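You operate a simulated robot arm through the tools that you are given. There is no shell and no other tool. Be economical: measure what you need, move in short steps, check, and stop when the job is done.

You run a simulated two-armed robot. Do the job below in one go: nothing can be reset, and whatever is moved stays where it is left.

TASK
Put one of the steel tins from the free top of the steel stand on the order form. Put the sample bottle labelled "314" from the free top of the wash bench on top of the clear empty intake bottle there and the sample bottle marked "311" on the bench before the computer. Open the washer filter drawer, put the hood dish that says "83" from the top of the drying tray in the inside of the washer filter drawer and shut the drawer again. Stack the wash beaker marked "73" from the top of the steel cart on top of the wash beaker labelled "72". Take the blank tube marked "42 g" from the top of the steel cart and put it on top of the ball of paper. Put the check bottle labelled "647" from the top of the grey cart on the low shelf over the brown drawers and the check bottle labelled "635" on top of the narrow white carton there. Take the green set point card on the top of the grey cart and put it away on the top of the warm box. Take the cap off the orange-cap tray bottle and lay it down on the top of the grey cart. Turn the caps knob to OUT. Open the middle service drawer. Any order will do. Set down upright: steel tin, sample bottle, blank tube, check bottle, green set point card.

The check looks at the end state, three seconds after you hand in, the way a careful person would. Anything else that was tipped, shoved, dropped, spilled or broken makes it a failure. A push-on lid holds only when it is set on centred and level and pressed home; a screw cap is set on level and turned clockwise until tight.

THE ROBOT
Two 7-joint arms with two-finger parallel grippers on one trunk, on a base that drives. Base frame: it is fixed to the floor where the robot stands at the start and does not move with it; the origin is under the middle of the robot, x ahead of it, y to its left, z up. Readings come in m, degrees, newtons and seconds.
The left shoulder is at the start at [-0.096, 0.119, 0.813], the right one opposite. With the tool pointing down near the work surface each hand reaches from about 0.16 to 0.58 m from the robot's upright axis, wherever it stands, measured 20 degrees to its own side. Places, roughly: ball of paper (6x6x6 cm) [-5, -3.2, 0.8]; bench before the computer (20x12 cm) [-2.08, 0.78, 0.84]; blank tube [-5, -3.25, 0.75]; caps knob [-0.6, -3.3, 0.9]; check bottle [-3.25, -3.25, 0.75]; empty intake bottle [0.5, 0.75, 1]; green set point card [-3.25, -3.25, 0.75]; hood dish [0.5, 1, 0.75]; inside of the washer filter drawer [0.6, 0.7, 0.1]; low shelf over the brown drawers [-2.2, 1.1, 0.4]; middle service drawer [0.6, -2.7, 0.5]; narrow white carton [-2.75, -3.25, 1]; orange-cap tray bottle [-2.75, -3.25, 0.75]; order form [-1, -3.25, 0.75]; sample bottle [0.5, 0.5, 1]; steel tin [0.75, 0.25, 0.75]; top of the warm box (26x22 cm) [-2.26, -1.88, 1.14]; wash beaker [-5.5, -3.25, 0.75]; washer filter drawer [0.5, 0.7, 0.2]. Payload 3.43 kg a hand.
The TCP of each hand is the grasp point between the finger pads, 0.03 m short of the fingertips. In the tool frame z runs along the fingers and y along their closing line. Largest opening 0.094 m; finger width 0.028, thickness 0.01; the body of the gripper, 0.05 by 0.096 m, starts 0.055 m behind the TCP.
Orientation is that of the tool frame in the base frame, as a unit quaternion [x, y, z, w]. With the fingers straight down and closing along the base's y, the tool's x points along the base's -x, its y along +y and its z along -z.

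THE INTERFACE
- The arms move only by the tool send_rows. It takes "left_series", "right_series" or both (then of equal length, played together; a hand with none holds still); each is a list of rows, each a list of 7 numbers: the gripper command, from -1 (shut) to 1 (fully open), values between in proportion, then the shift along the base's x, y, z in m, then the turn, a rotation vector about the base's x, y, z in degrees. In form: [[claw, x, y, z, ax, ay, az], ...]. A call has 1 to 12 rows; each row shifts and turns the commanded pose from where the row before left it. Each row takes 0.2 s and may step no farther than 0.05 m and 8.6 degrees from the row before; otherwise, or with a gripper value out of range, the whole call is refused. A pose out of reach is approached as far as the arm can. The call stops where the force on the tool passes 40 N (or 10 N more than at its start, if that is more) or the arm is blocked; 0.2 s more then pass. The fingers move at their own pace (about 0.153 m/s each) and stop on an object; they squeeze with about 27 N. The grip force told is the motor's: it shows also when the fingers shut on nothing. Time passes only in rows, and 0.2 s behind the last, so rows that do not move let the fingers close. The reply holds the time, the measured pose of the TCP, the force on the tool along the base axes, the opening and the grip force, in the units named above and with some noise, with the torque about the TCP (base axes, N m) and any sound that the robot's microphone picked up, and new pictures: "show" is both (left out), scene, wrist or none (wrist: the cameras of the hands that moved).
- Cameras (640 x 400 px; columns grow to the right, rows downward): "scene" is now at [0.0239, 0.0256, 1.5155]; the picture's right is [0.37, -0.93, 0.00], its down [-0.75, -0.30, -0.59] and it looks along [0.55, 0.22, -0.81] (base axes); focal length 284 px, centre (320, 200). "left" rides on the left gripper at [0.076, -0.014, -0.102] in its tool frame; the picture's right is [0.18, 0.98, 0.00], its down [-0.75, 0.14, -0.64] and it looks along [-0.63, 0.12, 0.77] (tool axes); focal length 243 px, centre (320, 200). "right" rides on the right gripper at [0.076, 0.014, -0.102] in its tool frame; the picture's right is [-0.18, 0.98, 0.00], its down [-0.75, -0.14, -0.64] and it looks along [-0.63, -0.12, 0.77] (tool axes); focal length 243 px, centre (320, 200). There is no depth. A picture from a camera that has moved, and an enlarged one, comes with that camera's place and axes in the base frame and with its lens.
- raise_lower(by): slides the trunk up (or, below 0, down) by that many m; the arms and the scene camera ride with it, the base frame stays. It gives what a move gives, with no picture.
- steer(legs): drives the robot by 1 to 6 legs, each [ahead, left, turn to the left] in m, m and degrees, along the robot's own axes; the way and the turn of a leg run together, so that a leg with both is an arc; at most 1.5 m and 180 degrees a leg. The arms and the cameras ride along, it lands a little off, and it stops where it bumps. It gives what a move gives, and a new picture of the scene camera.
- aim_head(pan, tilt): turns the head with the scene camera to pan (to the left, within 143 degrees either way) and tilt (down, from -29 to 69), counted from straight ahead of the robot. It gives what a move gives, and a new picture of the scene camera.
- close_up(camera, box): a new picture of the part [left, top, right, bottom] of that camera's present view, enlarged. No time passes.
- hand_in(): hands the job in; it is judged then, once.

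Work in short steps. Places have to be worked out from the pictures, the camera data and where the tool is seen: move nearer, look again, correct. Check each grasp and each placing, and mend what went wrong. You have 556 turns and 360 pictures in all, those below and enlarged ones among them. Open the grippers and draw the arms clear of the work before you hand the job in, unless the task says otherwise; then end with one line.

The tools are called after ">>>" by a JSON object that holds its "method" and its "body". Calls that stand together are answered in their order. send_rows: Moves the arms, as the interface text tells. Its arguments: {"type":"object","properties":{"left_series":{"type":"array"},"right_series":{"type":"array"},"show":{"type":"string","enum":["both","scene","wrist","none"]}},"required":[]} The other tools are called the same way: raise_lower (by) slides the trunk up or down; steer (legs) drives the base; aim_head (pan, tilt) turns the head that bears the scene camera; close_up (camera, box) takes an enlarged picture of a part of a camera's view; hand_in () hands the job in.

At the start:

```text
clock: 0.0
left_tcp_pos: [0.2783, 0.3277, 1.1945]
left_tool_rot: [0.0, 1.0, 0.0, 0.0]
left_ft_force: [-0.1, -0.3, 0.2]
left_moment: [0.02, 0.0, -0.01]
left_opening: 0.0942
left_grip_force: 0.1
right_tcp_pos: [0.2958, 0.0336, 1.156]
right_tool_rot: [0.0, 1.0, -0.001, 0.001]
right_ft_force: [0.6, -0.2, -1.0]
right_moment: [0.05, 0.03, 0.02]
right_opening: 0.0941
right_grip_force: 0.0
trunk travel left (down, up): [-0.238, 0.097]
robot x, y, heading: [-0.001, 0.0017, -0.3]
head pan, tilt: [21.9, 54.0]
```

scene: 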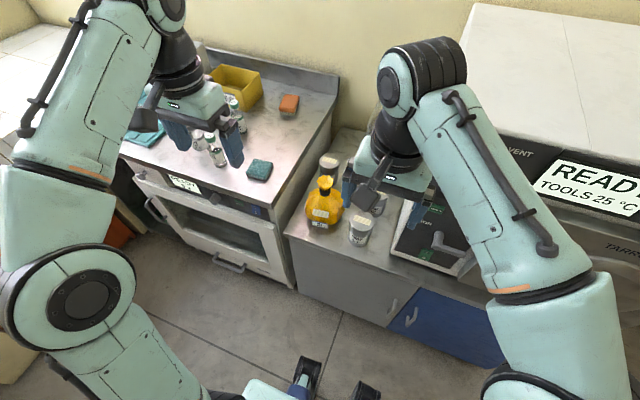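
right: 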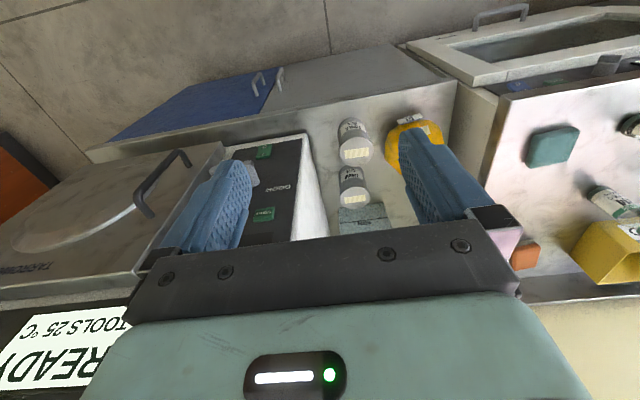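
left: 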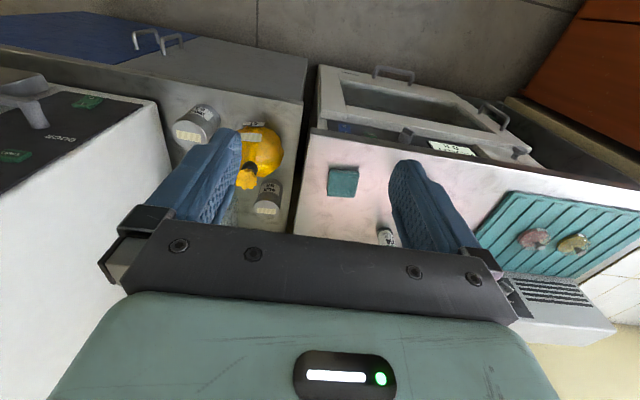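

I'll start by looking at the work area ahead-left with the head, and enlarging the part with the bottles.

>>> {"method": "close_up", "body": {"camera": "scene", "box": [120, 40, 440, 240]}}

>>> {"method": "aim_head", "body": {"pan": 60, "tilt": 40}}

```text
2.00 times, centred on (280, 140) of scene
camera zoom: at [0.0239, 0.0256, 1.5155], right [0.37, -0.93, 0.0], down [-0.75, -0.3, -0.59], along [0.55, 0.22, -0.81], focal length 568 px, centre (400, 320)
```

zoom: 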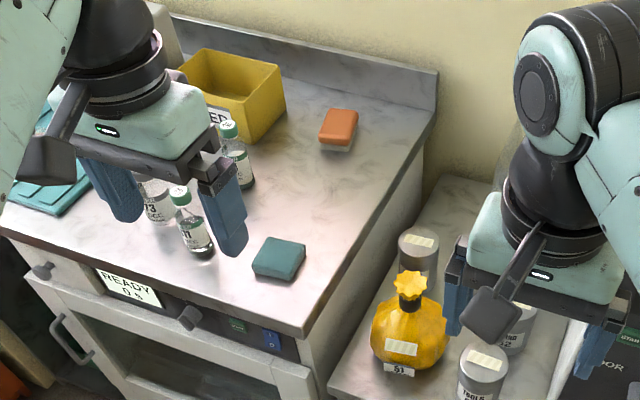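

```text
clock: 1.0
left_tcp_pos: [0.277, 0.328, 1.194]
left_tool_rot: [0.0, 1.0, 0.0, 0.0]
left_ft_force: [-0.1, 0.4, 0.4]
left_moment: [0.01, 0.01, -0.01]
left_opening: 0.0937
left_grip_force: 0.0
right_tcp_pos: [0.2959, 0.0342, 1.1565]
right_tool_rot: [0.0, 1.0, 0.0, 0.001]
right_ft_force: [0.6, -0.5, -0.7]
right_moment: [0.0, -0.04, 0.01]
right_opening: 0.094
right_grip_force: 0.1
trunk travel left (down, up): [-0.238, 0.097]
robot x, y, heading: [0.0049, 0.0003, -0.1]
head pan, tilt: [60.0, 40.0]
camera scene: at [-0.0014, 0.0719, 1.5348], right [0.87, -0.5, 0.0], down [-0.32, -0.56, -0.77], along [0.38, 0.66, -0.64], focal length 284 px, centre (320, 200)
```

scene: 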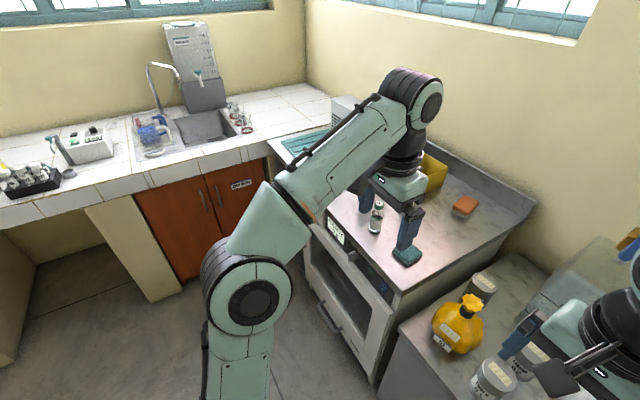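

The left hand hides the bottles on the wash bench. I move it to the left and the right hand to the right and look again.

>>> {"method": "send_rows", "body": {"left_series": [[1, -0.03, 0.04, 0.02, 0, 0, 0], [1, -0.03, 0.04, 0.02, 0, 0, 0], [1, -0.03, 0.04, 0.02, 0, 0, 0], [1, -0.03, 0.04, 0, 0, 0, 0]], "right_series": [[1, -0.02, -0.045, 0, 0, 0, 0], [1, -0.02, -0.045, 0, 0, 0, 0], [1, -0.02, -0.045, 0, 0, 0, 0], [1, -0.02, -0.045, 0, 0, 0, 0]], "show": "none"}}

>>> {"method": "aim_head", "body": {"pan": 35, "tilt": 45}}

```text
refused: row 1 steps farther than a row can; nothing moved
```

```text
clock: 1.9
left_tcp_pos: [0.2787, 0.3291, 1.1946]
left_tool_rot: [0.0, 1.0, 0.0, 0.0]
left_ft_force: [1.1, -0.3, 1.0]
left_moment: [0.01, 0.01, -0.04]
left_opening: 0.0938
left_grip_force: 0.1
right_tcp_pos: [0.2962, 0.0327, 1.1564]
right_tool_rot: [0.0, 1.0, 0.0, 0.0]
right_ft_force: [0.2, -0.1, 0.8]
right_moment: [0.0, 0.0, -0.05]
right_opening: 0.0938
right_grip_force: 0.0
trunk travel left (down, up): [-0.238, 0.097]
robot x, y, heading: [0.0, 0.0015, -0.1]
head pan, tilt: [35.0, 45.0]
camera scene: at [0.0226, 0.045, 1.5276], right [0.57, -0.82, 0.0], down [-0.58, -0.41, -0.71], along [0.58, 0.41, -0.71], focal length 284 px, centre (320, 200)
```

scene: 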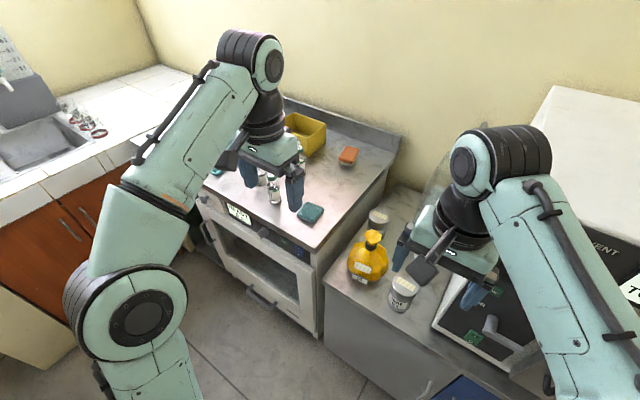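

Step too long; I use shorter rows and pull both hands back and out.

>>> {"method": "send_rows", "body": {"left_series": [[1, -0.03, 0.035, 0, 0, 0, 0], [1, -0.03, 0.035, 0, 0, 0, 0], [1, -0.03, 0.035, 0, 0, 0, 0], [1, -0.02, 0.04, 0, 0, 0, 0], [1, -0.02, 0.04, 0, 0, 0, 0]], "right_series": [[1, -0.02, -0.045, 0, 0, 0, 0], [1, -0.02, -0.045, 0, 0, 0, 0], [1, -0.02, -0.045, 0, 0, 0, 0], [1, -0.02, -0.045, 0, 0, 0, 0], [1, -0.02, -0.045, 0, 0, 0, 0]], "show": "scene"}}

```text
clock: 3.1
left_tcp_pos: [0.1444, 0.5124, 1.1934]
left_tool_rot: [0.0, 1.0, -0.001, 0.001]
left_ft_force: [-1.0, 0.1, -0.4]
left_moment: [0.01, 0.0, 0.03]
left_opening: 0.0938
left_grip_force: 0.0
right_tcp_pos: [0.1943, -0.1916, 1.1575]
right_tool_rot: [0.0, 1.0, 0.0, 0.001]
right_ft_force: [0.2, 0.5, 0.5]
right_moment: [-0.01, 0.01, 0.0]
right_opening: 0.0939
right_grip_force: 0.1
trunk travel left (down, up): [-0.238, 0.097]
robot x, y, heading: [0.0003, -0.0005, -0.2]
head pan, tilt: [35.0, 45.0]
camera scene: at [0.0217, 0.0449, 1.5276], right [0.57, -0.82, 0.0], down [-0.58, -0.41, -0.71], along [0.58, 0.41, -0.71], focal length 284 px, centre (320, 200)
```

scene: 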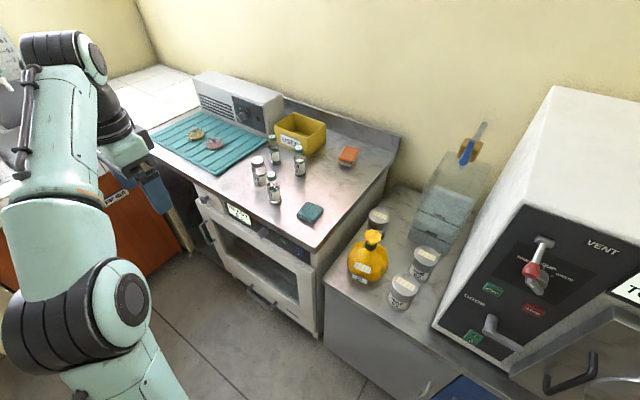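

Clear view now. I enlarge the wash bench and the stand.

>>> {"method": "close_up", "body": {"camera": "scene", "box": [220, 110, 380, 210]}}

>>> {"method": "close_up", "body": {"camera": "scene", "box": [330, 180, 490, 320]}}

>>> {"method": "close_up", "body": {"camera": "scene", "box": [140, 60, 300, 180]}}

>>> {"method": "close_up", "body": {"camera": "scene", "box": [190, 180, 350, 340]}}

```text
4.00 times, centred on (300, 160) of scene
camera zoom: at [0.0217, 0.0449, 1.5276], right [0.57, -0.82, 0.0], down [-0.58, -0.41, -0.71], along [0.58, 0.41, -0.71], focal length 1137 px, centre (400, 360)
```

zoom: 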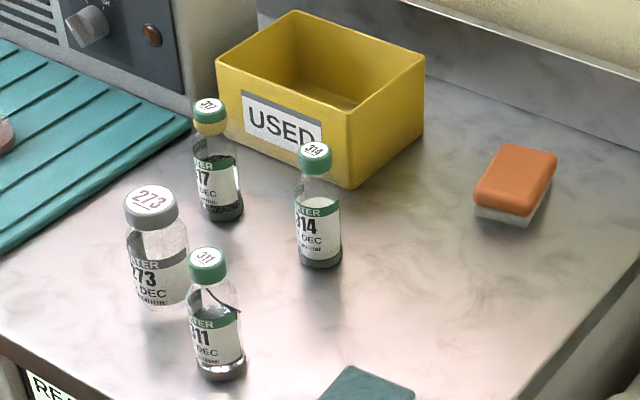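

```text
2.86 times, centred on (410, 250) of scene
camera zoom: at [0.0217, 0.0449, 1.5276], right [0.57, -0.82, 0.0], down [-0.58, -0.41, -0.71], along [0.58, 0.41, -0.71], focal length 812 px, centre (63, 57)
```

zoom: 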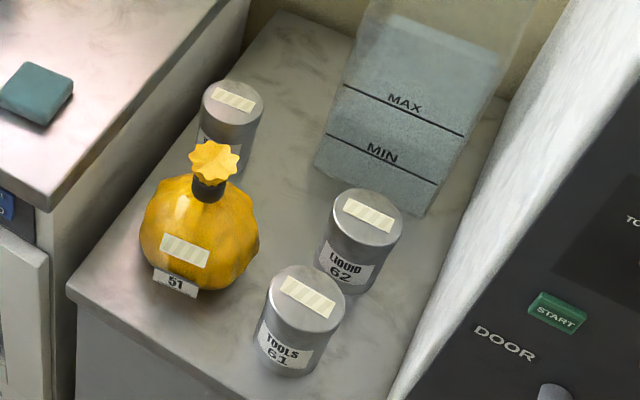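

```text
3.33 times, centred on (220, 120) of scene
camera zoom: at [0.0217, 0.0449, 1.5276], right [0.57, -0.82, 0.0], down [-0.58, -0.41, -0.71], along [0.58, 0.41, -0.71], focal length 947 px, centre (653, 467)
```

zoom: 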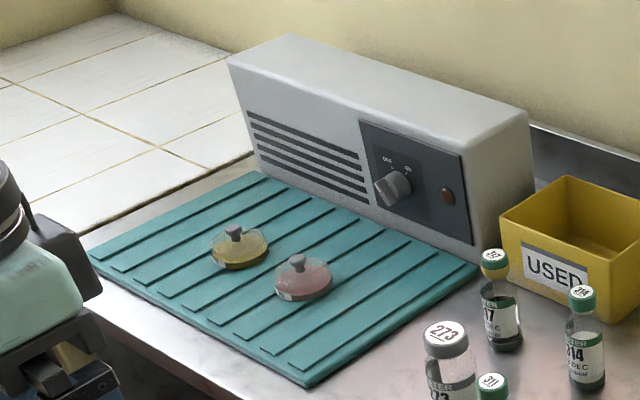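

```text
2.50 times, centred on (270, 260) of scene
camera zoom: at [0.0217, 0.0449, 1.5276], right [0.57, -0.82, 0.0], down [-0.58, -0.41, -0.71], along [0.58, 0.41, -0.71], focal length 710 px, centre (445, 50)
```

zoom: 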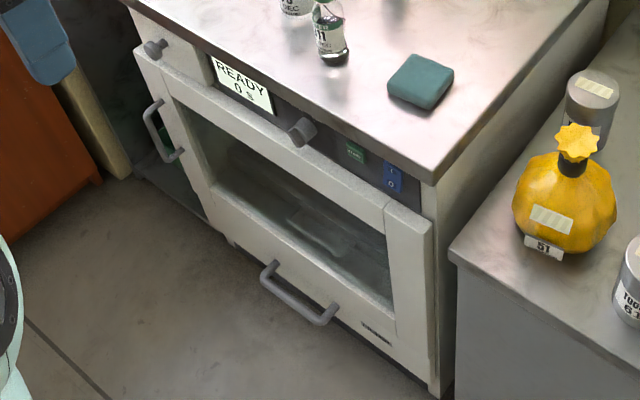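

I have the three tins (61, 62 and another), the bottles 311/314/317, a wide grey-capped 273 bottle, and the two dishes on the tray. Now I survey the rest of the room.

>>> {"method": "aim_head", "body": {"pan": 115, "tilt": 20}}

>>> {"method": "aim_head", "body": {"pan": -140, "tilt": 15}}

>>> {"method": "aim_head", "body": {"pan": -75, "tilt": 15}}

```text
clock: 4.7
left_tcp_pos: [0.1449, 0.5126, 1.1941]
left_tool_rot: [-0.001, 1.0, 0.0, 0.0]
left_ft_force: [0.1, -0.3, -0.4]
left_moment: [0.01, 0.03, 0.01]
left_opening: 0.094
left_grip_force: 0.1
right_tcp_pos: [0.1953, -0.1892, 1.1583]
right_tool_rot: [0.001, 1.0, 0.001, 0.0]
right_ft_force: [0.3, -0.3, -0.3]
right_moment: [0.03, 0.02, -0.01]
right_opening: 0.0939
right_grip_force: 0.1
trunk travel left (down, up): [-0.238, 0.097]
robot x, y, heading: [-0.0015, -0.0016, -0.1]
head pan, tilt: [115.0, 20.0]
camera scene: at [-0.0832, 0.0827, 1.5662], right [0.91, 0.42, 0.0], down [0.14, -0.31, -0.94], along [-0.4, 0.85, -0.34], focal length 284 px, centre (320, 200)
```

scene: 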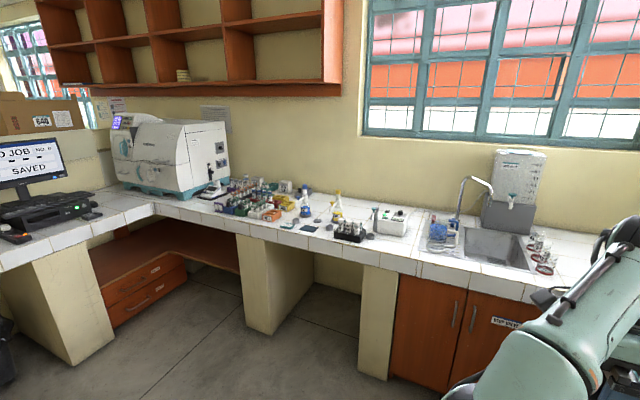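

```text
clock: 8.2
left_tcp_pos: [0.1456, 0.511, 1.1932]
left_tool_rot: [0.0, 1.0, 0.001, 0.0]
left_ft_force: [0.3, -0.8, 0.3]
left_moment: [0.03, 0.01, 0.01]
left_opening: 0.094
left_grip_force: 0.1
right_tcp_pos: [0.1954, -0.1894, 1.1585]
right_tool_rot: [-0.001, 1.0, -0.001, 0.0]
right_ft_force: [-0.9, 0.2, 0.0]
right_moment: [-0.01, -0.01, 0.01]
right_opening: 0.0941
right_grip_force: 0.1
trunk travel left (down, up): [-0.238, 0.097]
robot x, y, heading: [0.0006, -0.0025, -0.2]
head pan, tilt: [-140.0, 15.0]
camera scene: at [-0.1155, -0.0618, 1.5744], right [-0.64, 0.77, 0.0], down [0.2, 0.17, -0.97], along [-0.74, -0.62, -0.26], focal length 284 px, centre (320, 200)
```

scene: 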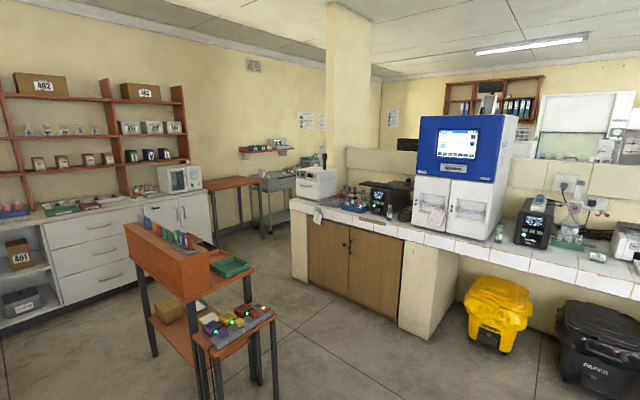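

```text
clock: 9.6
left_tcp_pos: [0.1457, 0.511, 1.1934]
left_tool_rot: [0.0, 1.0, -0.001, 0.0]
left_ft_force: [0.6, -0.4, -0.7]
left_moment: [0.01, 0.03, 0.03]
left_opening: 0.094
left_grip_force: 0.0
right_tcp_pos: [0.1945, -0.1898, 1.1579]
right_tool_rot: [0.0, 1.0, 0.0, 0.0]
right_ft_force: [0.1, 0.9, 0.5]
right_moment: [-0.02, 0.01, 0.0]
right_opening: 0.0943
right_grip_force: 0.1
trunk travel left (down, up): [-0.238, 0.097]
robot x, y, heading: [-0.004, -0.0001, 0.1]
head pan, tilt: [-75.0, 15.0]
camera scene: at [-0.0199, -0.0919, 1.5744], right [-0.97, -0.26, 0.0], down [-0.07, 0.25, -0.97], along [0.25, -0.93, -0.26], focal length 284 px, centre (320, 200)
```

scene: 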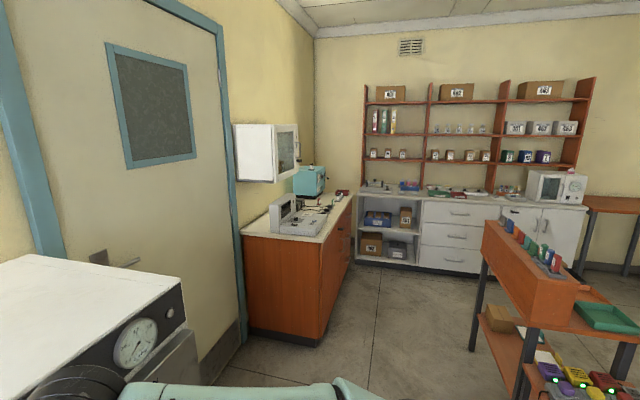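

The room is mapped roughly. Now the left wrist camera should see the wash bench; I take an enlarged view from it to triangulate the bottles.

>>> {"method": "close_up", "body": {"camera": "left", "box": [0, 0, 640, 400]}}

>>> {"method": "aim_head", "body": {"pan": 35, "tilt": 69}}

```text
1.00 times, centred on (320, 200) of left (not enlarged: the box is as wide or as high as the picture)
camera zoom: at [0.0701, 0.4979, 1.2966], right [-0.18, 0.98, 0.0], down [0.75, 0.14, 0.64], along [0.63, 0.12, -0.77], focal length 243 px, centre (320, 200)
```

zoom: 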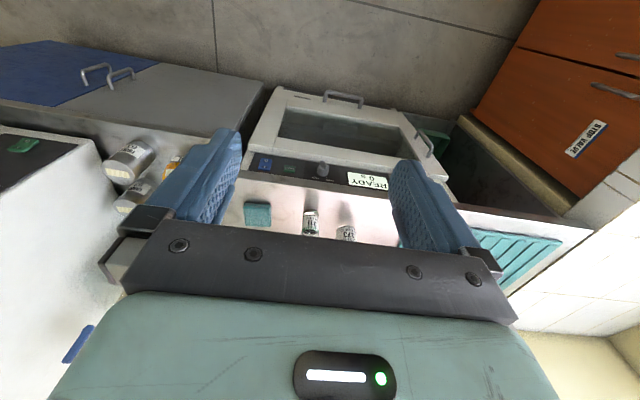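

```text
clock: 11.5
left_tcp_pos: [0.1461, 0.5125, 1.1949]
left_tool_rot: [0.001, 1.0, 0.0, 0.0]
left_ft_force: [-0.5, -0.5, -0.1]
left_moment: [0.0, 0.0, -0.01]
left_opening: 0.0939
left_grip_force: 0.0
right_tcp_pos: [0.1954, -0.1892, 1.1573]
right_tool_rot: [-0.001, 1.0, 0.001, 0.001]
right_ft_force: [-1.2, 0.3, 0.5]
right_moment: [-0.02, 0.01, 0.03]
right_opening: 0.094
right_grip_force: 0.0
trunk travel left (down, up): [-0.238, 0.097]
robot x, y, heading: [0.0026, 0.0011, -0.0]
head pan, tilt: [35.0, 68.8]
camera scene: at [0.0019, 0.0303, 1.4987], right [0.57, -0.82, 0.0], down [-0.76, -0.53, -0.36], along [0.3, 0.21, -0.93], focal length 284 px, centre (320, 200)
```

scene: 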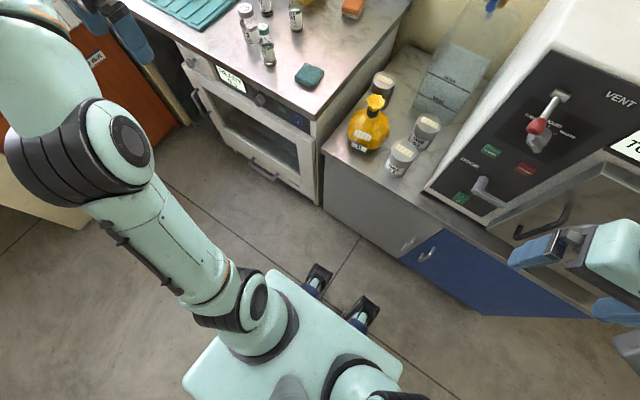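

Triangulating: bench top z≈0.84, 311 at about (0.48,0.56), 314 at (0.65,0.58), dishes at (0.59,~1.0–1.1). I drive to bring the bottles in reach of the left arm.

>>> {"method": "steer", "body": {"legs": [[0, 0.4, 0], [0.08, 0, 0]]}}

>>> {"method": "aim_head", "body": {"pan": 20, "tilt": 45}}

```text
clock: 16.1
left_tcp_pos: [0.2209, 0.9051, 1.1945]
left_tool_rot: [-0.002, 1.0, 0.0, 0.0]
left_ft_force: [0.5, 0.0, 0.1]
left_moment: [0.01, 0.02, 0.0]
left_opening: 0.0941
left_grip_force: 0.0
right_tcp_pos: [0.2735, 0.2029, 1.1573]
right_tool_rot: [-0.003, 1.0, 0.0, 0.001]
right_ft_force: [-0.1, 0.4, 0.0]
right_moment: [0.02, 0.02, -0.02]
right_opening: 0.0941
right_grip_force: 0.0
trunk travel left (down, up): [-0.238, 0.097]
robot x, y, heading: [0.0765, 0.3946, 0.6]
head pan, tilt: [35.0, 68.8]
camera scene: at [0.0794, 0.423, 1.4987], right [0.58, -0.82, 0.0], down [-0.76, -0.54, -0.36], along [0.3, 0.21, -0.93], focal length 284 px, centre (320, 200)
```

scene: 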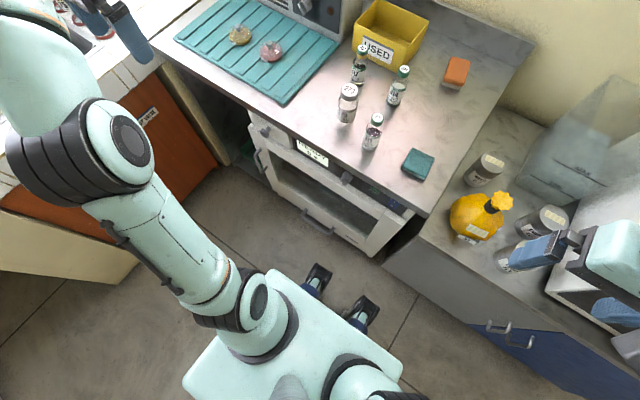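

```text
clock: 17.0
left_tcp_pos: [0.2205, 0.9048, 1.1931]
left_tool_rot: [-0.003, 1.0, 0.0, 0.0]
left_ft_force: [-0.8, 0.6, -0.5]
left_moment: [0.02, -0.02, -0.02]
left_opening: 0.0938
left_grip_force: 0.0
right_tcp_pos: [0.2722, 0.2033, 1.158]
right_tool_rot: [-0.002, 1.0, 0.0, 0.0]
right_ft_force: [-0.4, -0.3, -0.1]
right_moment: [0.01, 0.0, -0.03]
right_opening: 0.0939
right_grip_force: 0.1
trunk travel left (down, up): [-0.238, 0.097]
robot x, y, heading: [0.0767, 0.3909, 0.2]
head pan, tilt: [20.0, 45.0]
camera scene: at [0.109, 0.4189, 1.5275], right [0.35, -0.94, 0.0], down [-0.66, -0.25, -0.71], along [0.66, 0.24, -0.71], focal length 284 px, centre (320, 200)
```

scene: 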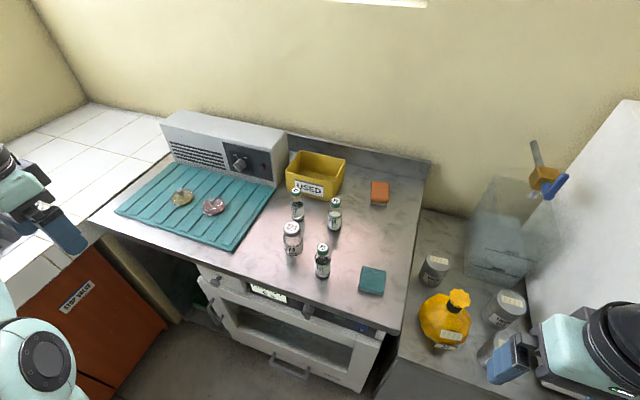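

>>> {"method": "close_up", "body": {"camera": "scene", "box": [265, 175, 365, 285]}}

>>> {"method": "close_up", "body": {"camera": "scene", "box": [150, 170, 250, 230]}}

>>> {"method": "close_up", "body": {"camera": "scene", "box": [190, 260, 400, 391]}}

```text
3.64 times, centred on (315, 230) of scene
camera zoom: at [0.109, 0.4189, 1.5275], right [0.35, -0.94, 0.0], down [-0.66, -0.25, -0.71], along [0.66, 0.24, -0.71], focal length 1033 px, centre (338, 91)
```

zoom: 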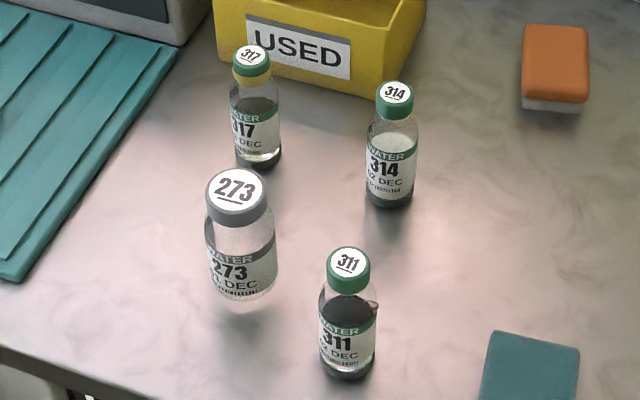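

```text
6.40 times, centred on (200, 200) of scene
camera zoom: at [0.109, 0.4189, 1.5275], right [0.35, -0.94, 0.0], down [-0.66, -0.25, -0.71], along [0.66, 0.24, -0.71], focal length 1819 px, centre (1088, 200)
```

zoom: 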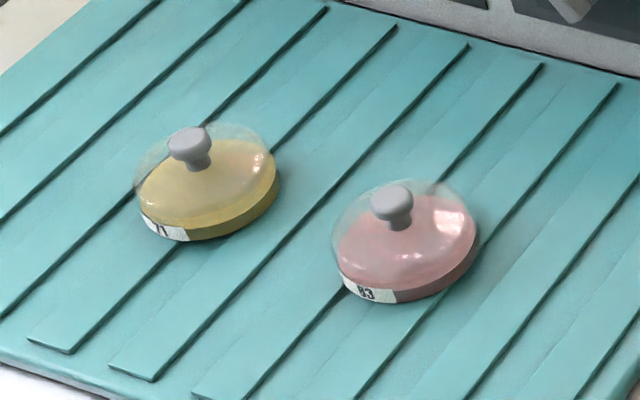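

```text
3.05 times, centred on (295, 326) of scene
camera zoom: at [0.109, 0.4189, 1.5275], right [0.35, -0.94, 0.0], down [-0.66, -0.25, -0.71], along [0.66, 0.24, -0.71], focal length 866 px, centre (396, -182)
```

zoom: 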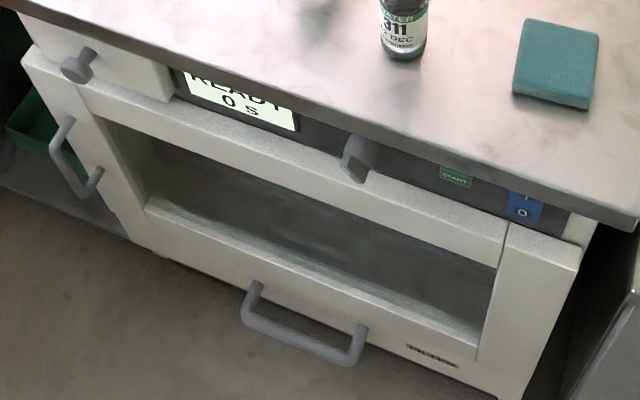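

Dish 83 is the pink one on the right; 273 is the clear empty bottle; handle of the drawer at z≈0.2. I move 5 cm ahead and bring the left hand above bottle 314 at about (0.645,0.567).

>>> {"method": "steer", "body": {"legs": [[0.055, 0, 0]]}}

>>> {"method": "send_rows", "body": {"left_series": [[1, 0.04, -0.03, 0, 0, 0, 0], [1, 0.04, -0.03, 0, 0, 0, 0], [1, 0.04, -0.03, 0, 0, 0, 0], [1, 0.04, -0.03, 0, 0, 0, 0], [1, 0.04, -0.03, 0, 0, 0, 0], [1, 0.03, -0.035, 0, 0, 0, 0], [1, 0.03, -0.035, 0, 0, 0, 0], [1, 0.03, -0.035, 0, 0, 0, 0], [1, 0.02, -0.035, 0, 0, 0, 0]], "show": "both"}}

```text
clock: 17.9
left_tcp_pos: [0.2767, 0.9053, 1.1932]
left_tool_rot: [-0.002, 1.0, 0.0, -0.001]
left_ft_force: [0.0, -0.2, -0.7]
left_moment: [0.0, 0.03, 0.01]
left_opening: 0.0942
left_grip_force: 0.1
right_tcp_pos: [0.3287, 0.2033, 1.1577]
right_tool_rot: [-0.002, 1.0, 0.0, 0.0]
right_ft_force: [0.9, 0.9, 0.2]
right_moment: [-0.01, 0.02, 0.0]
right_opening: 0.0938
right_grip_force: 0.0
trunk travel left (down, up): [-0.238, 0.097]
robot x, y, heading: [0.1313, 0.3874, 0.3]
head pan, tilt: [20.0, 45.0]
camera scene: at [0.1661, 0.419, 1.5275], right [0.34, -0.94, 0.0], down [-0.66, -0.24, -0.71], along [0.66, 0.24, -0.71], focal length 284 px, centre (320, 200)
```

scene: 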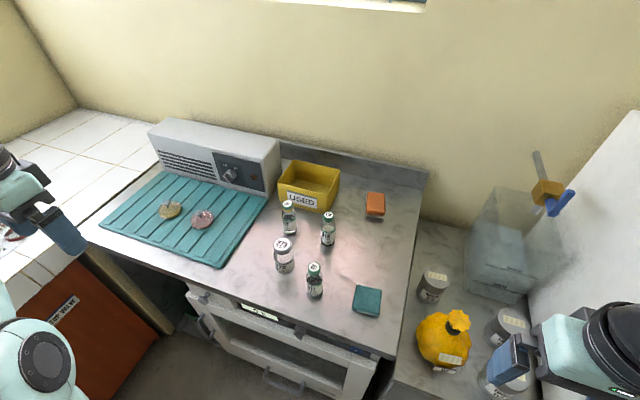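

```text
clock: 19.9
left_tcp_pos: [0.4964, 0.6783, 1.1717]
left_tool_rot: [-0.002, 1.0, -0.001, 0.002]
left_ft_force: [0.2, -0.1, -0.4]
left_moment: [-0.01, 0.03, -0.01]
left_opening: 0.0939
left_grip_force: 0.0
left hand out of reach, approached as far as the arm can: row 4, 5, 7, 8, 9
right_tcp_pos: [0.3279, 0.2037, 1.1573]
right_tool_rot: [-0.002, 1.0, 0.001, 0.0]
right_ft_force: [0.3, 0.0, -0.2]
right_moment: [0.0, 0.02, 0.0]
right_opening: 0.0941
right_grip_force: 0.0
trunk travel left (down, up): [-0.238, 0.097]
robot x, y, heading: [0.1332, 0.3915, -0.0]
head pan, tilt: [20.0, 45.0]
camera scene: at [0.1645, 0.4192, 1.5276], right [0.34, -0.94, 0.0], down [-0.66, -0.24, -0.71], along [0.66, 0.24, -0.71], focal length 284 px, centre (320, 200)
camera left: at [0.4204, 0.6646, 1.2762], right [-0.19, 0.98, 0.0], down [0.75, 0.14, 0.64], along [0.63, 0.12, -0.77], focal length 243 px, centre (320, 200)
```

scene: 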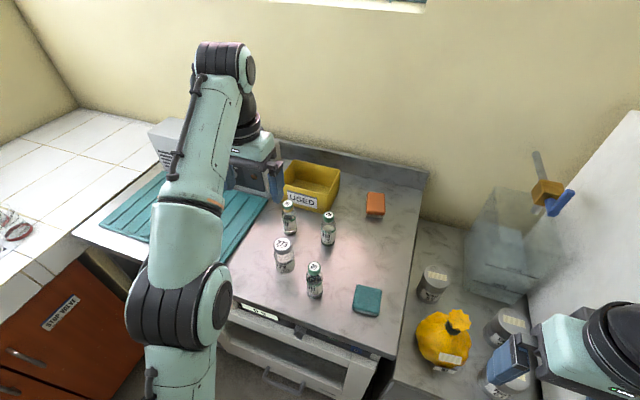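
left: 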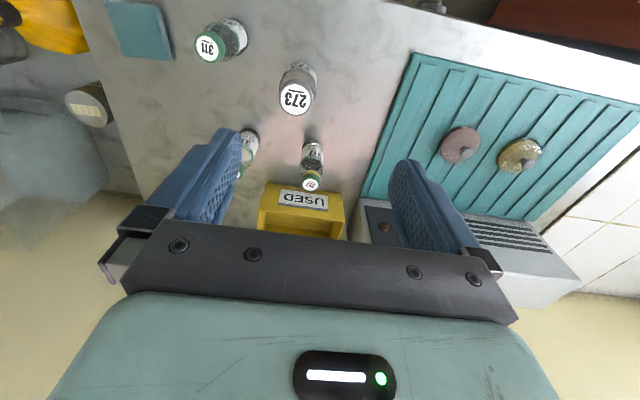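

At height 1.19 the arm's reach is shorter. I raise the trunk to gain reach high up, then lower the hand.

>>> {"method": "raise_lower", "body": {"by": 0.09}}

>>> {"method": "send_rows", "body": {"left_series": [[1, 0, -0.03, -0.04, 0, 0, 0], [1, 0, -0.03, -0.04, 0, 0, 0], [1, 0, -0.03, -0.04, 0, 0, 0], [1, 0, -0.02, -0.04, 0, 0, 0]], "show": "none"}}

```text
clock: 21.2
left_tcp_pos: [0.4974, 0.6788, 1.2646]
left_tool_rot: [-0.001, 1.0, 0.0, 0.0]
left_ft_force: [-0.8, 0.1, 0.1]
left_moment: [-0.02, -0.02, 0.01]
left_opening: 0.0942
left_grip_force: 0.0
right_tcp_pos: [0.3273, 0.2034, 1.2482]
right_tool_rot: [-0.002, 1.0, 0.0, 0.0]
right_ft_force: [-0.4, 0.8, 0.4]
right_moment: [-0.02, 0.0, 0.02]
right_opening: 0.0941
right_grip_force: 0.1
trunk travel left (down, up): [-0.328, 0.007]
robot x, y, heading: [0.1288, 0.3875, 0.3]
head pan, tilt: [20.0, 45.0]
```

```text
clock: 22.2
left_tcp_pos: [0.4919, 0.5686, 1.1042]
left_tool_rot: [-0.002, 1.0, 0.0, 0.0]
left_ft_force: [-0.3, -0.3, 0.0]
left_moment: [0.01, -0.02, -0.01]
left_opening: 0.094
left_grip_force: 0.1
right_tcp_pos: [0.3294, 0.2029, 1.2471]
right_tool_rot: [-0.002, 1.0, 0.001, -0.001]
right_ft_force: [0.1, 0.2, 0.1]
right_moment: [0.0, 0.0, -0.02]
right_opening: 0.094
right_grip_force: 0.1
trunk travel left (down, up): [-0.328, 0.007]
robot x, y, heading: [0.1353, 0.3926, 0.4]
head pan, tilt: [20.0, 45.0]
```

The hand is at (0.49,0.57,1.10), so I extend forward over 314.

>>> {"method": "send_rows", "body": {"left_series": [[1, 0.04, 0, -0.01, 0, 0, 0], [1, 0.04, 0, -0.01, 0, 0, 0], [1, 0.04, 0, -0.01, 0, 0, 0], [1, 0.033, 0, -0.01, 0, 0, 0]], "show": "both"}}

```text
clock: 23.2
left_tcp_pos: [0.6486, 0.5697, 1.0658]
left_tool_rot: [-0.002, 1.0, 0.0, 0.0]
left_ft_force: [0.2, 0.0, 0.6]
left_moment: [0.04, 0.01, 0.03]
left_opening: 0.094
left_grip_force: 0.0
right_tcp_pos: [0.3292, 0.2045, 1.2477]
right_tool_rot: [-0.002, 1.0, 0.0, 0.0]
right_ft_force: [-0.2, 0.0, 0.2]
right_moment: [-0.02, -0.02, 0.01]
right_opening: 0.0939
right_grip_force: 0.1
trunk travel left (down, up): [-0.328, 0.007]
robot x, y, heading: [0.1331, 0.3951, -0.0]
head pan, tilt: [20.0, 45.0]
camera scene: at [0.1652, 0.419, 1.6235], right [0.34, -0.94, 0.0], down [-0.66, -0.24, -0.71], along [0.66, 0.24, -0.71], focal length 284 px, centre (320, 200)
camera left: at [0.5738, 0.5565, 1.1693], right [-0.19, 0.98, 0.0], down [0.75, 0.14, 0.64], along [0.63, 0.12, -0.77], focal length 243 px, centre (320, 200)
```

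scene: 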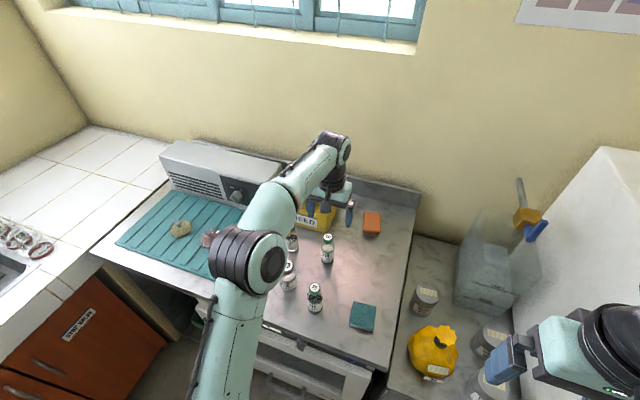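
left: 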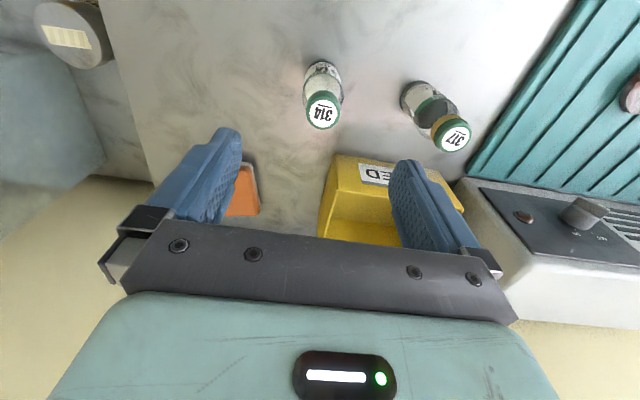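

From both cameras, 314's axis is (0.647,0.571), already under the hand. I lower to z≈0.922 around it.

>>> {"method": "send_rows", "body": {"left_series": [[1, 0, 0.001, -0.04, 0, 0, 0], [1, 0, 0, -0.04, 0, 0, 0], [1, 0, 0, -0.04, 0, 0, 0], [1, 0, 0, -0.024, 0, 0, 0]], "show": "wrist"}}

```text
clock: 24.2
left_tcp_pos: [0.6489, 0.5668, 0.9182]
left_tool_rot: [-0.002, 1.0, 0.0, 0.0]
left_ft_force: [0.4, 0.3, 0.3]
left_moment: [0.01, 0.0, 0.03]
left_opening: 0.0941
left_grip_force: 0.1
right_tcp_pos: [0.328, 0.2032, 1.2479]
right_tool_rot: [-0.002, 1.0, 0.0, 0.001]
right_ft_force: [-0.8, -0.5, -0.5]
right_moment: [0.05, 0.02, 0.02]
right_opening: 0.0941
right_grip_force: 0.0
trunk travel left (down, up): [-0.328, 0.007]
robot x, y, heading: [0.1348, 0.3944, 0.3]
head pan, tilt: [20.0, 45.0]
camera left: at [0.5736, 0.5532, 1.0219], right [-0.19, 0.98, 0.0], down [0.75, 0.14, 0.64], along [0.63, 0.12, -0.77], focal length 243 px, centre (320, 200)
```

left: 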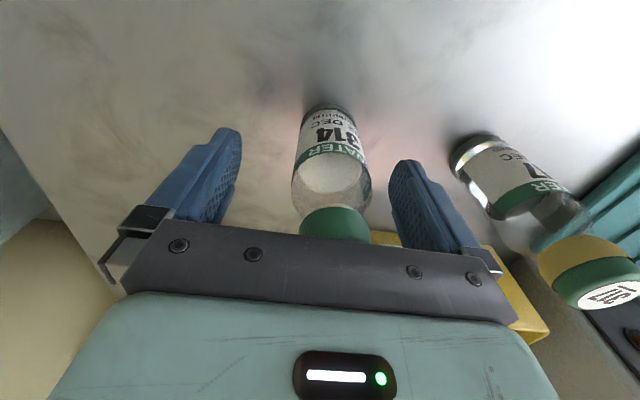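

The bottle is between the fingers, ~5 mm to the +y side. I shift and close, then lift.

>>> {"method": "send_rows", "body": {"left_series": [[1, 0, 0.005, 0, 0, 0, 0], [-1, 0, 0, 0, 0, 0, 0], [-1, 0, 0, 0, 0, 0, 0], [-1, 0, 0, 0, 0, 0, 0]], "show": "wrist"}}

```text
clock: 25.2
left_tcp_pos: [0.6491, 0.5728, 0.9192]
left_tool_rot: [-0.001, 1.0, 0.001, 0.0]
left_ft_force: [-0.3, 0.8, 0.3]
left_moment: [-0.01, -0.01, 0.02]
left_opening: 0.0392
left_grip_force: 27.2
right_tcp_pos: [0.3277, 0.2036, 1.2478]
right_tool_rot: [-0.001, 1.0, 0.0, 0.0]
right_ft_force: [0.5, -0.9, -0.4]
right_moment: [-0.01, -0.07, -0.02]
right_opening: 0.0943
right_grip_force: 0.1
trunk travel left (down, up): [-0.328, 0.007]
robot x, y, heading: [0.1331, 0.3919, 0.4]
head pan, tilt: [20.0, 45.0]
camera left: at [0.5738, 0.5591, 1.0219], right [-0.19, 0.98, 0.0], down [0.75, 0.14, 0.64], along [0.63, 0.12, -0.77], focal length 243 px, centre (320, 200)
```

left: 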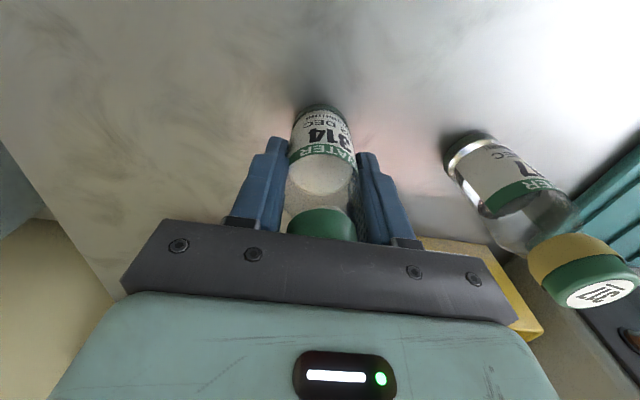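

Gripped (39 mm). I lift straight up and then carry it back toward bottle 273 at about (0.512,0.642).

>>> {"method": "send_rows", "body": {"left_series": [[-1, 0, 0, 0.04, 0, 0, 0], [-1, 0, 0, 0.04, 0, 0, 0], [-1, 0, 0, 0.04, 0, 0, 0], [-1, 0, 0, 0.03, 0, 0, 0], [-1, -0.03, 0.01, 0.03, 0, 0, 0], [-1, -0.04, 0.015, 0, 0, 0, 0], [-1, -0.04, 0.02, 0, 0, 0, 0], [-1, -0.028, 0.025, 0, 0, 0, 0]], "show": "both"}}

```text
clock: 27.0
left_tcp_pos: [0.5097, 0.6481, 1.1005]
left_tool_rot: [-0.001, 1.0, 0.0, 0.0]
left_ft_force: [-0.8, 0.0, -0.8]
left_moment: [-0.01, -0.02, 0.01]
left_opening: 0.0389
left_grip_force: 27.4
right_tcp_pos: [0.3265, 0.2044, 1.2475]
right_tool_rot: [-0.002, 1.0, 0.001, 0.001]
right_ft_force: [0.3, 0.5, 0.3]
right_moment: [-0.01, -0.05, 0.03]
right_opening: 0.0941
right_grip_force: 0.1
trunk travel left (down, up): [-0.328, 0.007]
robot x, y, heading: [0.1376, 0.3917, 0.2]
head pan, tilt: [20.0, 45.0]
camera scene: at [0.1625, 0.4198, 1.6234], right [0.35, -0.94, 0.0], down [-0.66, -0.24, -0.71], along [0.66, 0.24, -0.71], focal length 284 px, centre (320, 200)
camera left: at [0.4339, 0.6337, 1.2032], right [-0.19, 0.98, 0.0], down [0.75, 0.14, 0.64], along [0.63, 0.12, -0.77], focal length 243 px, centre (320, 200)
```

scene: 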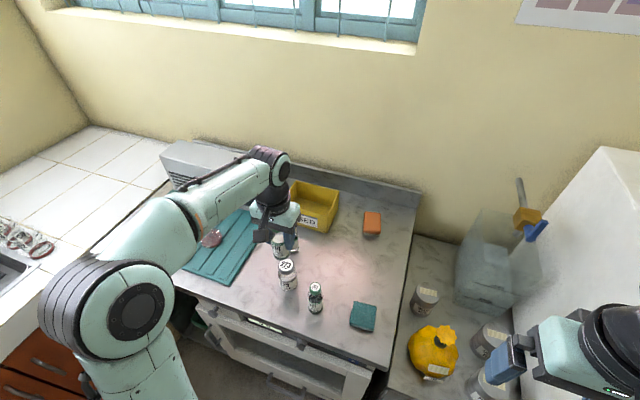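
left: 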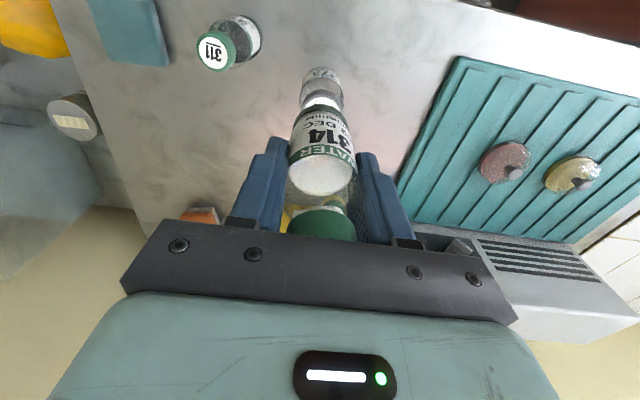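

>>> {"method": "close_up", "body": {"camera": "scene", "box": [250, 210, 350, 320]}}

>>> {"method": "close_up", "body": {"camera": "left", "box": [270, 50, 390, 140]}}

```text
3.64 times, centred on (300, 265) of scene
camera zoom: at [0.1625, 0.4198, 1.6234], right [0.35, -0.94, 0.0], down [-0.66, -0.24, -0.71], along [0.66, 0.24, -0.71], focal length 1033 px, centre (393, -36)
```

zoom: 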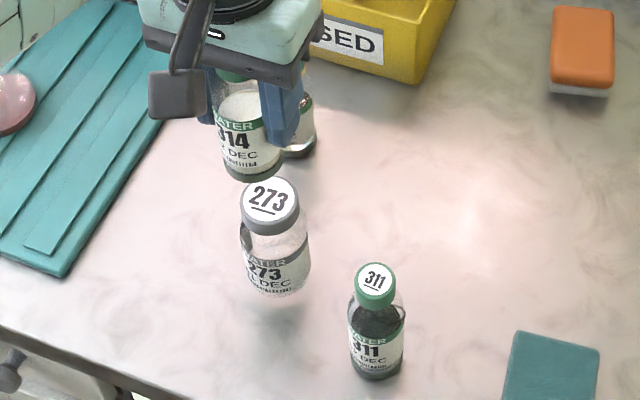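

```text
4.44 times, centred on (330, 95) of left
camera zoom: at [0.4339, 0.6337, 1.2032], right [-0.19, 0.98, 0.0], down [0.75, 0.14, 0.64], along [0.63, 0.12, -0.77], focal length 1078 px, centre (276, 667)
```

zoom: 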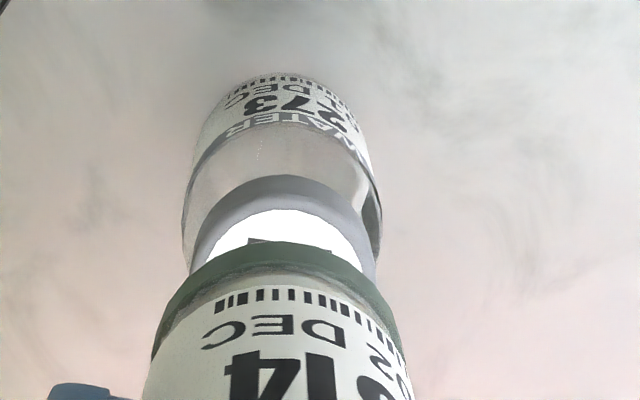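

Estimates agree that 273's cap centre is at (0.517,0.647), cap top about z 0.97, held bottle's base about 1.02. I shift +7 mm in x and lower carefully.

>>> {"method": "send_rows", "body": {"left_series": [[-1, 0.007, -0.001, 0, 0, 0, 0], [-1, 0, 0, -0.015, 0, 0, 0], [-1, 0, 0, -0.01, 0, 0, 0], [-1, 0, 0, -0.006, 0, 0, 0]], "show": "wrist"}}

>>> {"method": "close_up", "body": {"camera": "scene", "box": [250, 230, 330, 300]}}

```text
clock: 28.0
left_tcp_pos: [0.5197, 0.6436, 1.0691]
left_tool_rot: [-0.002, 1.0, 0.0, 0.0]
left_ft_force: [0.1, -0.5, -0.2]
left_moment: [-0.02, -0.05, -0.01]
left_opening: 0.0392
left_grip_force: 26.6
right_tcp_pos: [0.3276, 0.2034, 1.247]
right_tool_rot: [-0.002, 1.0, 0.0, 0.001]
right_ft_force: [0.6, -0.7, 0.4]
right_moment: [-0.02, 0.0, 0.0]
right_opening: 0.0938
right_grip_force: 0.0
trunk travel left (down, up): [-0.328, 0.007]
robot x, y, heading: [0.1343, 0.3934, 0.2]
head pan, tilt: [20.0, 45.0]
camera left: at [0.4444, 0.6294, 1.1721], right [-0.19, 0.98, 0.0], down [0.75, 0.14, 0.64], along [0.63, 0.12, -0.77], focal length 243 px, centre (320, 200)
```

left: 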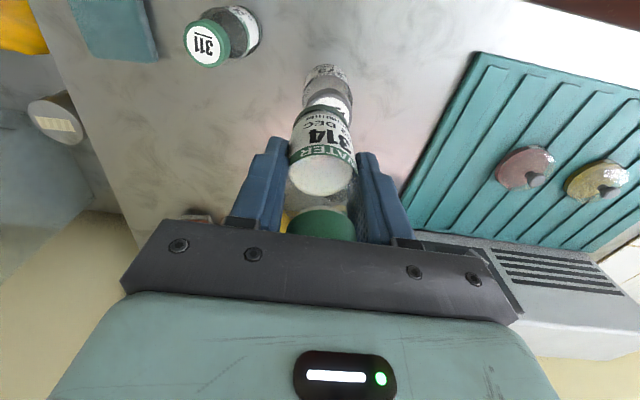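

```text
5.71 times, centred on (290, 265) of scene
camera zoom: at [0.1638, 0.4191, 1.6234], right [0.34, -0.94, 0.0], down [-0.66, -0.24, -0.71], along [0.66, 0.24, -0.71], focal length 1624 px, centre (491, -171)
```

zoom: 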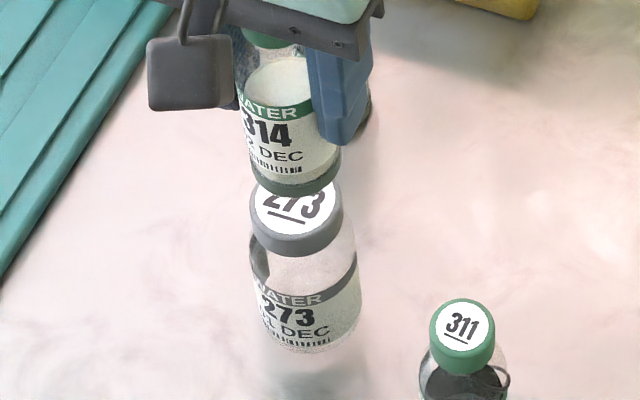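

Scene view shows the held base at (0.518,0.644) and the cap at (0.517,0.645), which is well aligned. I lower in 4 mm steps, watching the force.

>>> {"method": "send_rows", "body": {"left_series": [[-1, 0, 0.001, -0.004, 0, 0, 0], [-1, 0, 0, -0.004, 0, 0, 0], [-1, 0, 0, 0, 0, 0, 0]], "show": "none"}}

>>> {"method": "send_rows", "body": {"left_series": [[-1, 0, 0, -0.004, 0, 0, 0], [-1, 0, 0, 0, 0, 0, 0]], "show": "none"}}

>>> {"method": "close_up", "body": {"camera": "scene", "box": [250, 230, 330, 300]}}

```text
clock: 28.8
left_tcp_pos: [0.5184, 0.6445, 1.061]
left_tool_rot: [-0.002, 1.0, 0.001, 0.0]
left_ft_force: [-0.2, 0.7, -1.1]
left_moment: [0.03, -0.01, 0.0]
left_opening: 0.0391
left_grip_force: 26.9
right_tcp_pos: [0.3283, 0.2034, 1.2471]
right_tool_rot: [-0.002, 1.0, 0.0, 0.0]
right_ft_force: [0.5, -0.1, 0.3]
right_moment: [-0.01, -0.01, -0.01]
right_opening: 0.0941
right_grip_force: 0.2
trunk travel left (down, up): [-0.328, 0.007]
robot x, y, heading: [0.1333, 0.3927, 0.2]
head pan, tilt: [20.0, 45.0]
```

```text
clock: 29.4
left_tcp_pos: [0.5197, 0.6443, 1.0558]
left_tool_rot: [-0.002, 1.0, 0.0, -0.001]
left_ft_force: [-0.1, -0.3, -0.4]
left_moment: [0.01, -0.02, -0.01]
left_opening: 0.0389
left_grip_force: 27.0
right_tcp_pos: [0.3277, 0.204, 1.2465]
right_tool_rot: [-0.002, 1.0, 0.0, 0.0]
right_ft_force: [-0.1, -0.3, 0.3]
right_moment: [0.0, -0.02, -0.03]
right_opening: 0.094
right_grip_force: 0.2
trunk travel left (down, up): [-0.328, 0.007]
robot x, y, heading: [0.1358, 0.3923, 0.2]
head pan, tilt: [20.0, 45.0]
```

```text
5.71 times, centred on (290, 265) of scene
camera zoom: at [0.1638, 0.419, 1.6234], right [0.34, -0.94, 0.0], down [-0.66, -0.24, -0.71], along [0.66, 0.24, -0.71], focal length 1624 px, centre (491, -171)
```

zoom: 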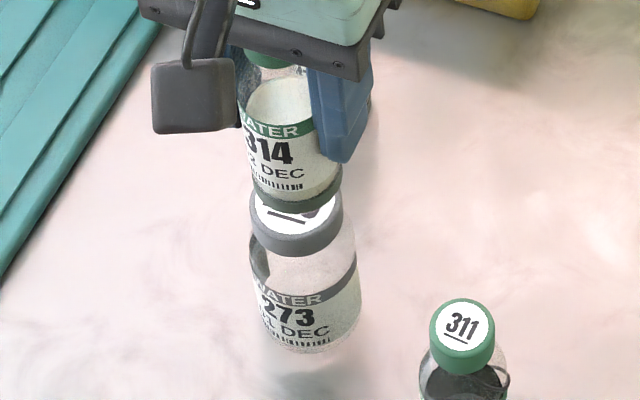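

Still about 1.5 cm to go by the picture. I compare from the wrist camera before going on.

>>> {"method": "close_up", "body": {"camera": "left", "box": [270, 50, 390, 140]}}

```text
4.44 times, centred on (330, 95) of left
camera zoom: at [0.444, 0.6298, 1.1593], right [-0.19, 0.98, 0.0], down [0.75, 0.14, 0.64], along [0.63, 0.12, -0.77], focal length 1078 px, centre (276, 667)
```

zoom: 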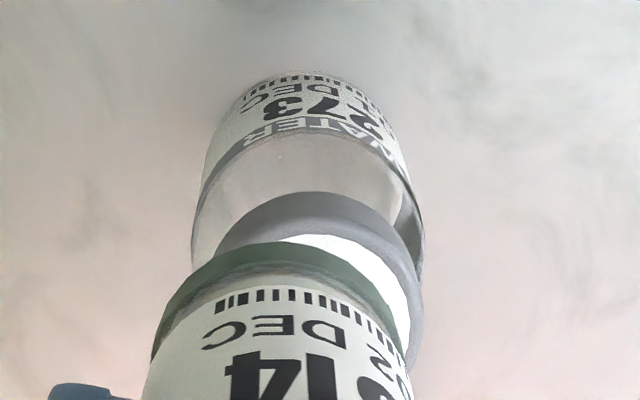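

Reconciling both cameras: cap top is lower (z≈0.955) and its centre at about (0.526,0.650). I shift (+0.007,+0.005) and look again.

>>> {"method": "send_rows", "body": {"left_series": [[-1, 0.007, 0.005, 0, 0, 0, 0], [-1, 0, 0, -0.006, 0, 0, 0], [-1, 0, 0, 0, 0, 0, 0]], "show": "none"}}

>>> {"method": "close_up", "body": {"camera": "left", "box": [270, 50, 390, 140]}}

>>> {"method": "close_up", "body": {"camera": "scene", "box": [250, 230, 330, 300]}}

```text
clock: 30.2
left_tcp_pos: [0.5261, 0.6494, 1.0521]
left_tool_rot: [-0.001, 1.0, 0.0, 0.0]
left_ft_force: [0.0, -0.9, -0.9]
left_moment: [0.02, 0.0, 0.02]
left_opening: 0.0392
left_grip_force: 26.9
right_tcp_pos: [0.3287, 0.2045, 1.2464]
right_tool_rot: [-0.001, 1.0, 0.001, -0.001]
right_ft_force: [-0.1, -0.4, -0.1]
right_moment: [-0.03, -0.02, 0.0]
right_opening: 0.0942
right_grip_force: 0.0
trunk travel left (down, up): [-0.328, 0.007]
robot x, y, heading: [0.1316, 0.3901, 0.2]
head pan, tilt: [20.0, 45.0]
```

```text
4.44 times, centred on (330, 95) of left
camera zoom: at [0.451, 0.6351, 1.1544], right [-0.19, 0.98, 0.0], down [0.75, 0.14, 0.64], along [0.63, 0.12, -0.77], focal length 1078 px, centre (276, 667)
```

zoom: 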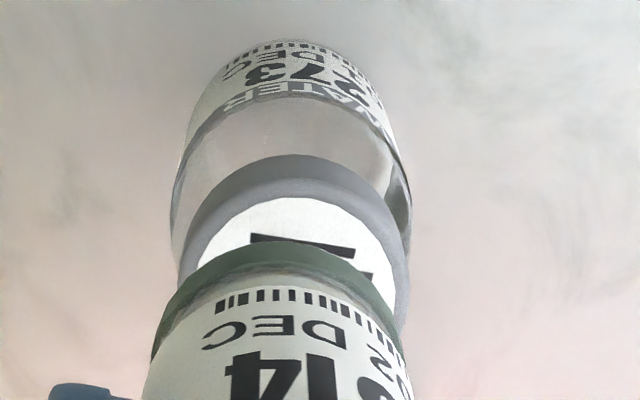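

```text
5.71 times, centred on (290, 265) of scene
camera zoom: at [0.1638, 0.419, 1.6234], right [0.34, -0.94, 0.0], down [-0.66, -0.24, -0.71], along [0.66, 0.24, -0.71], focal length 1624 px, centre (491, -171)
```

zoom: 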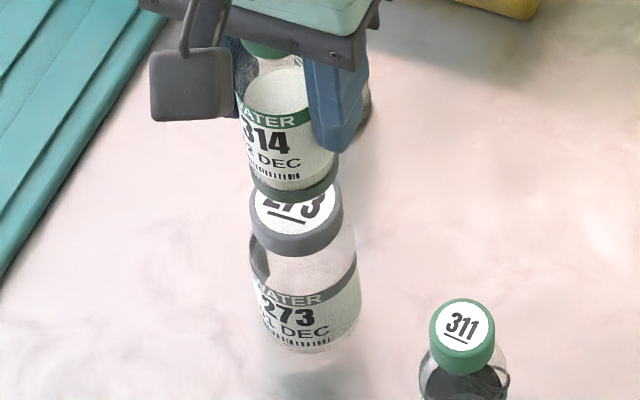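

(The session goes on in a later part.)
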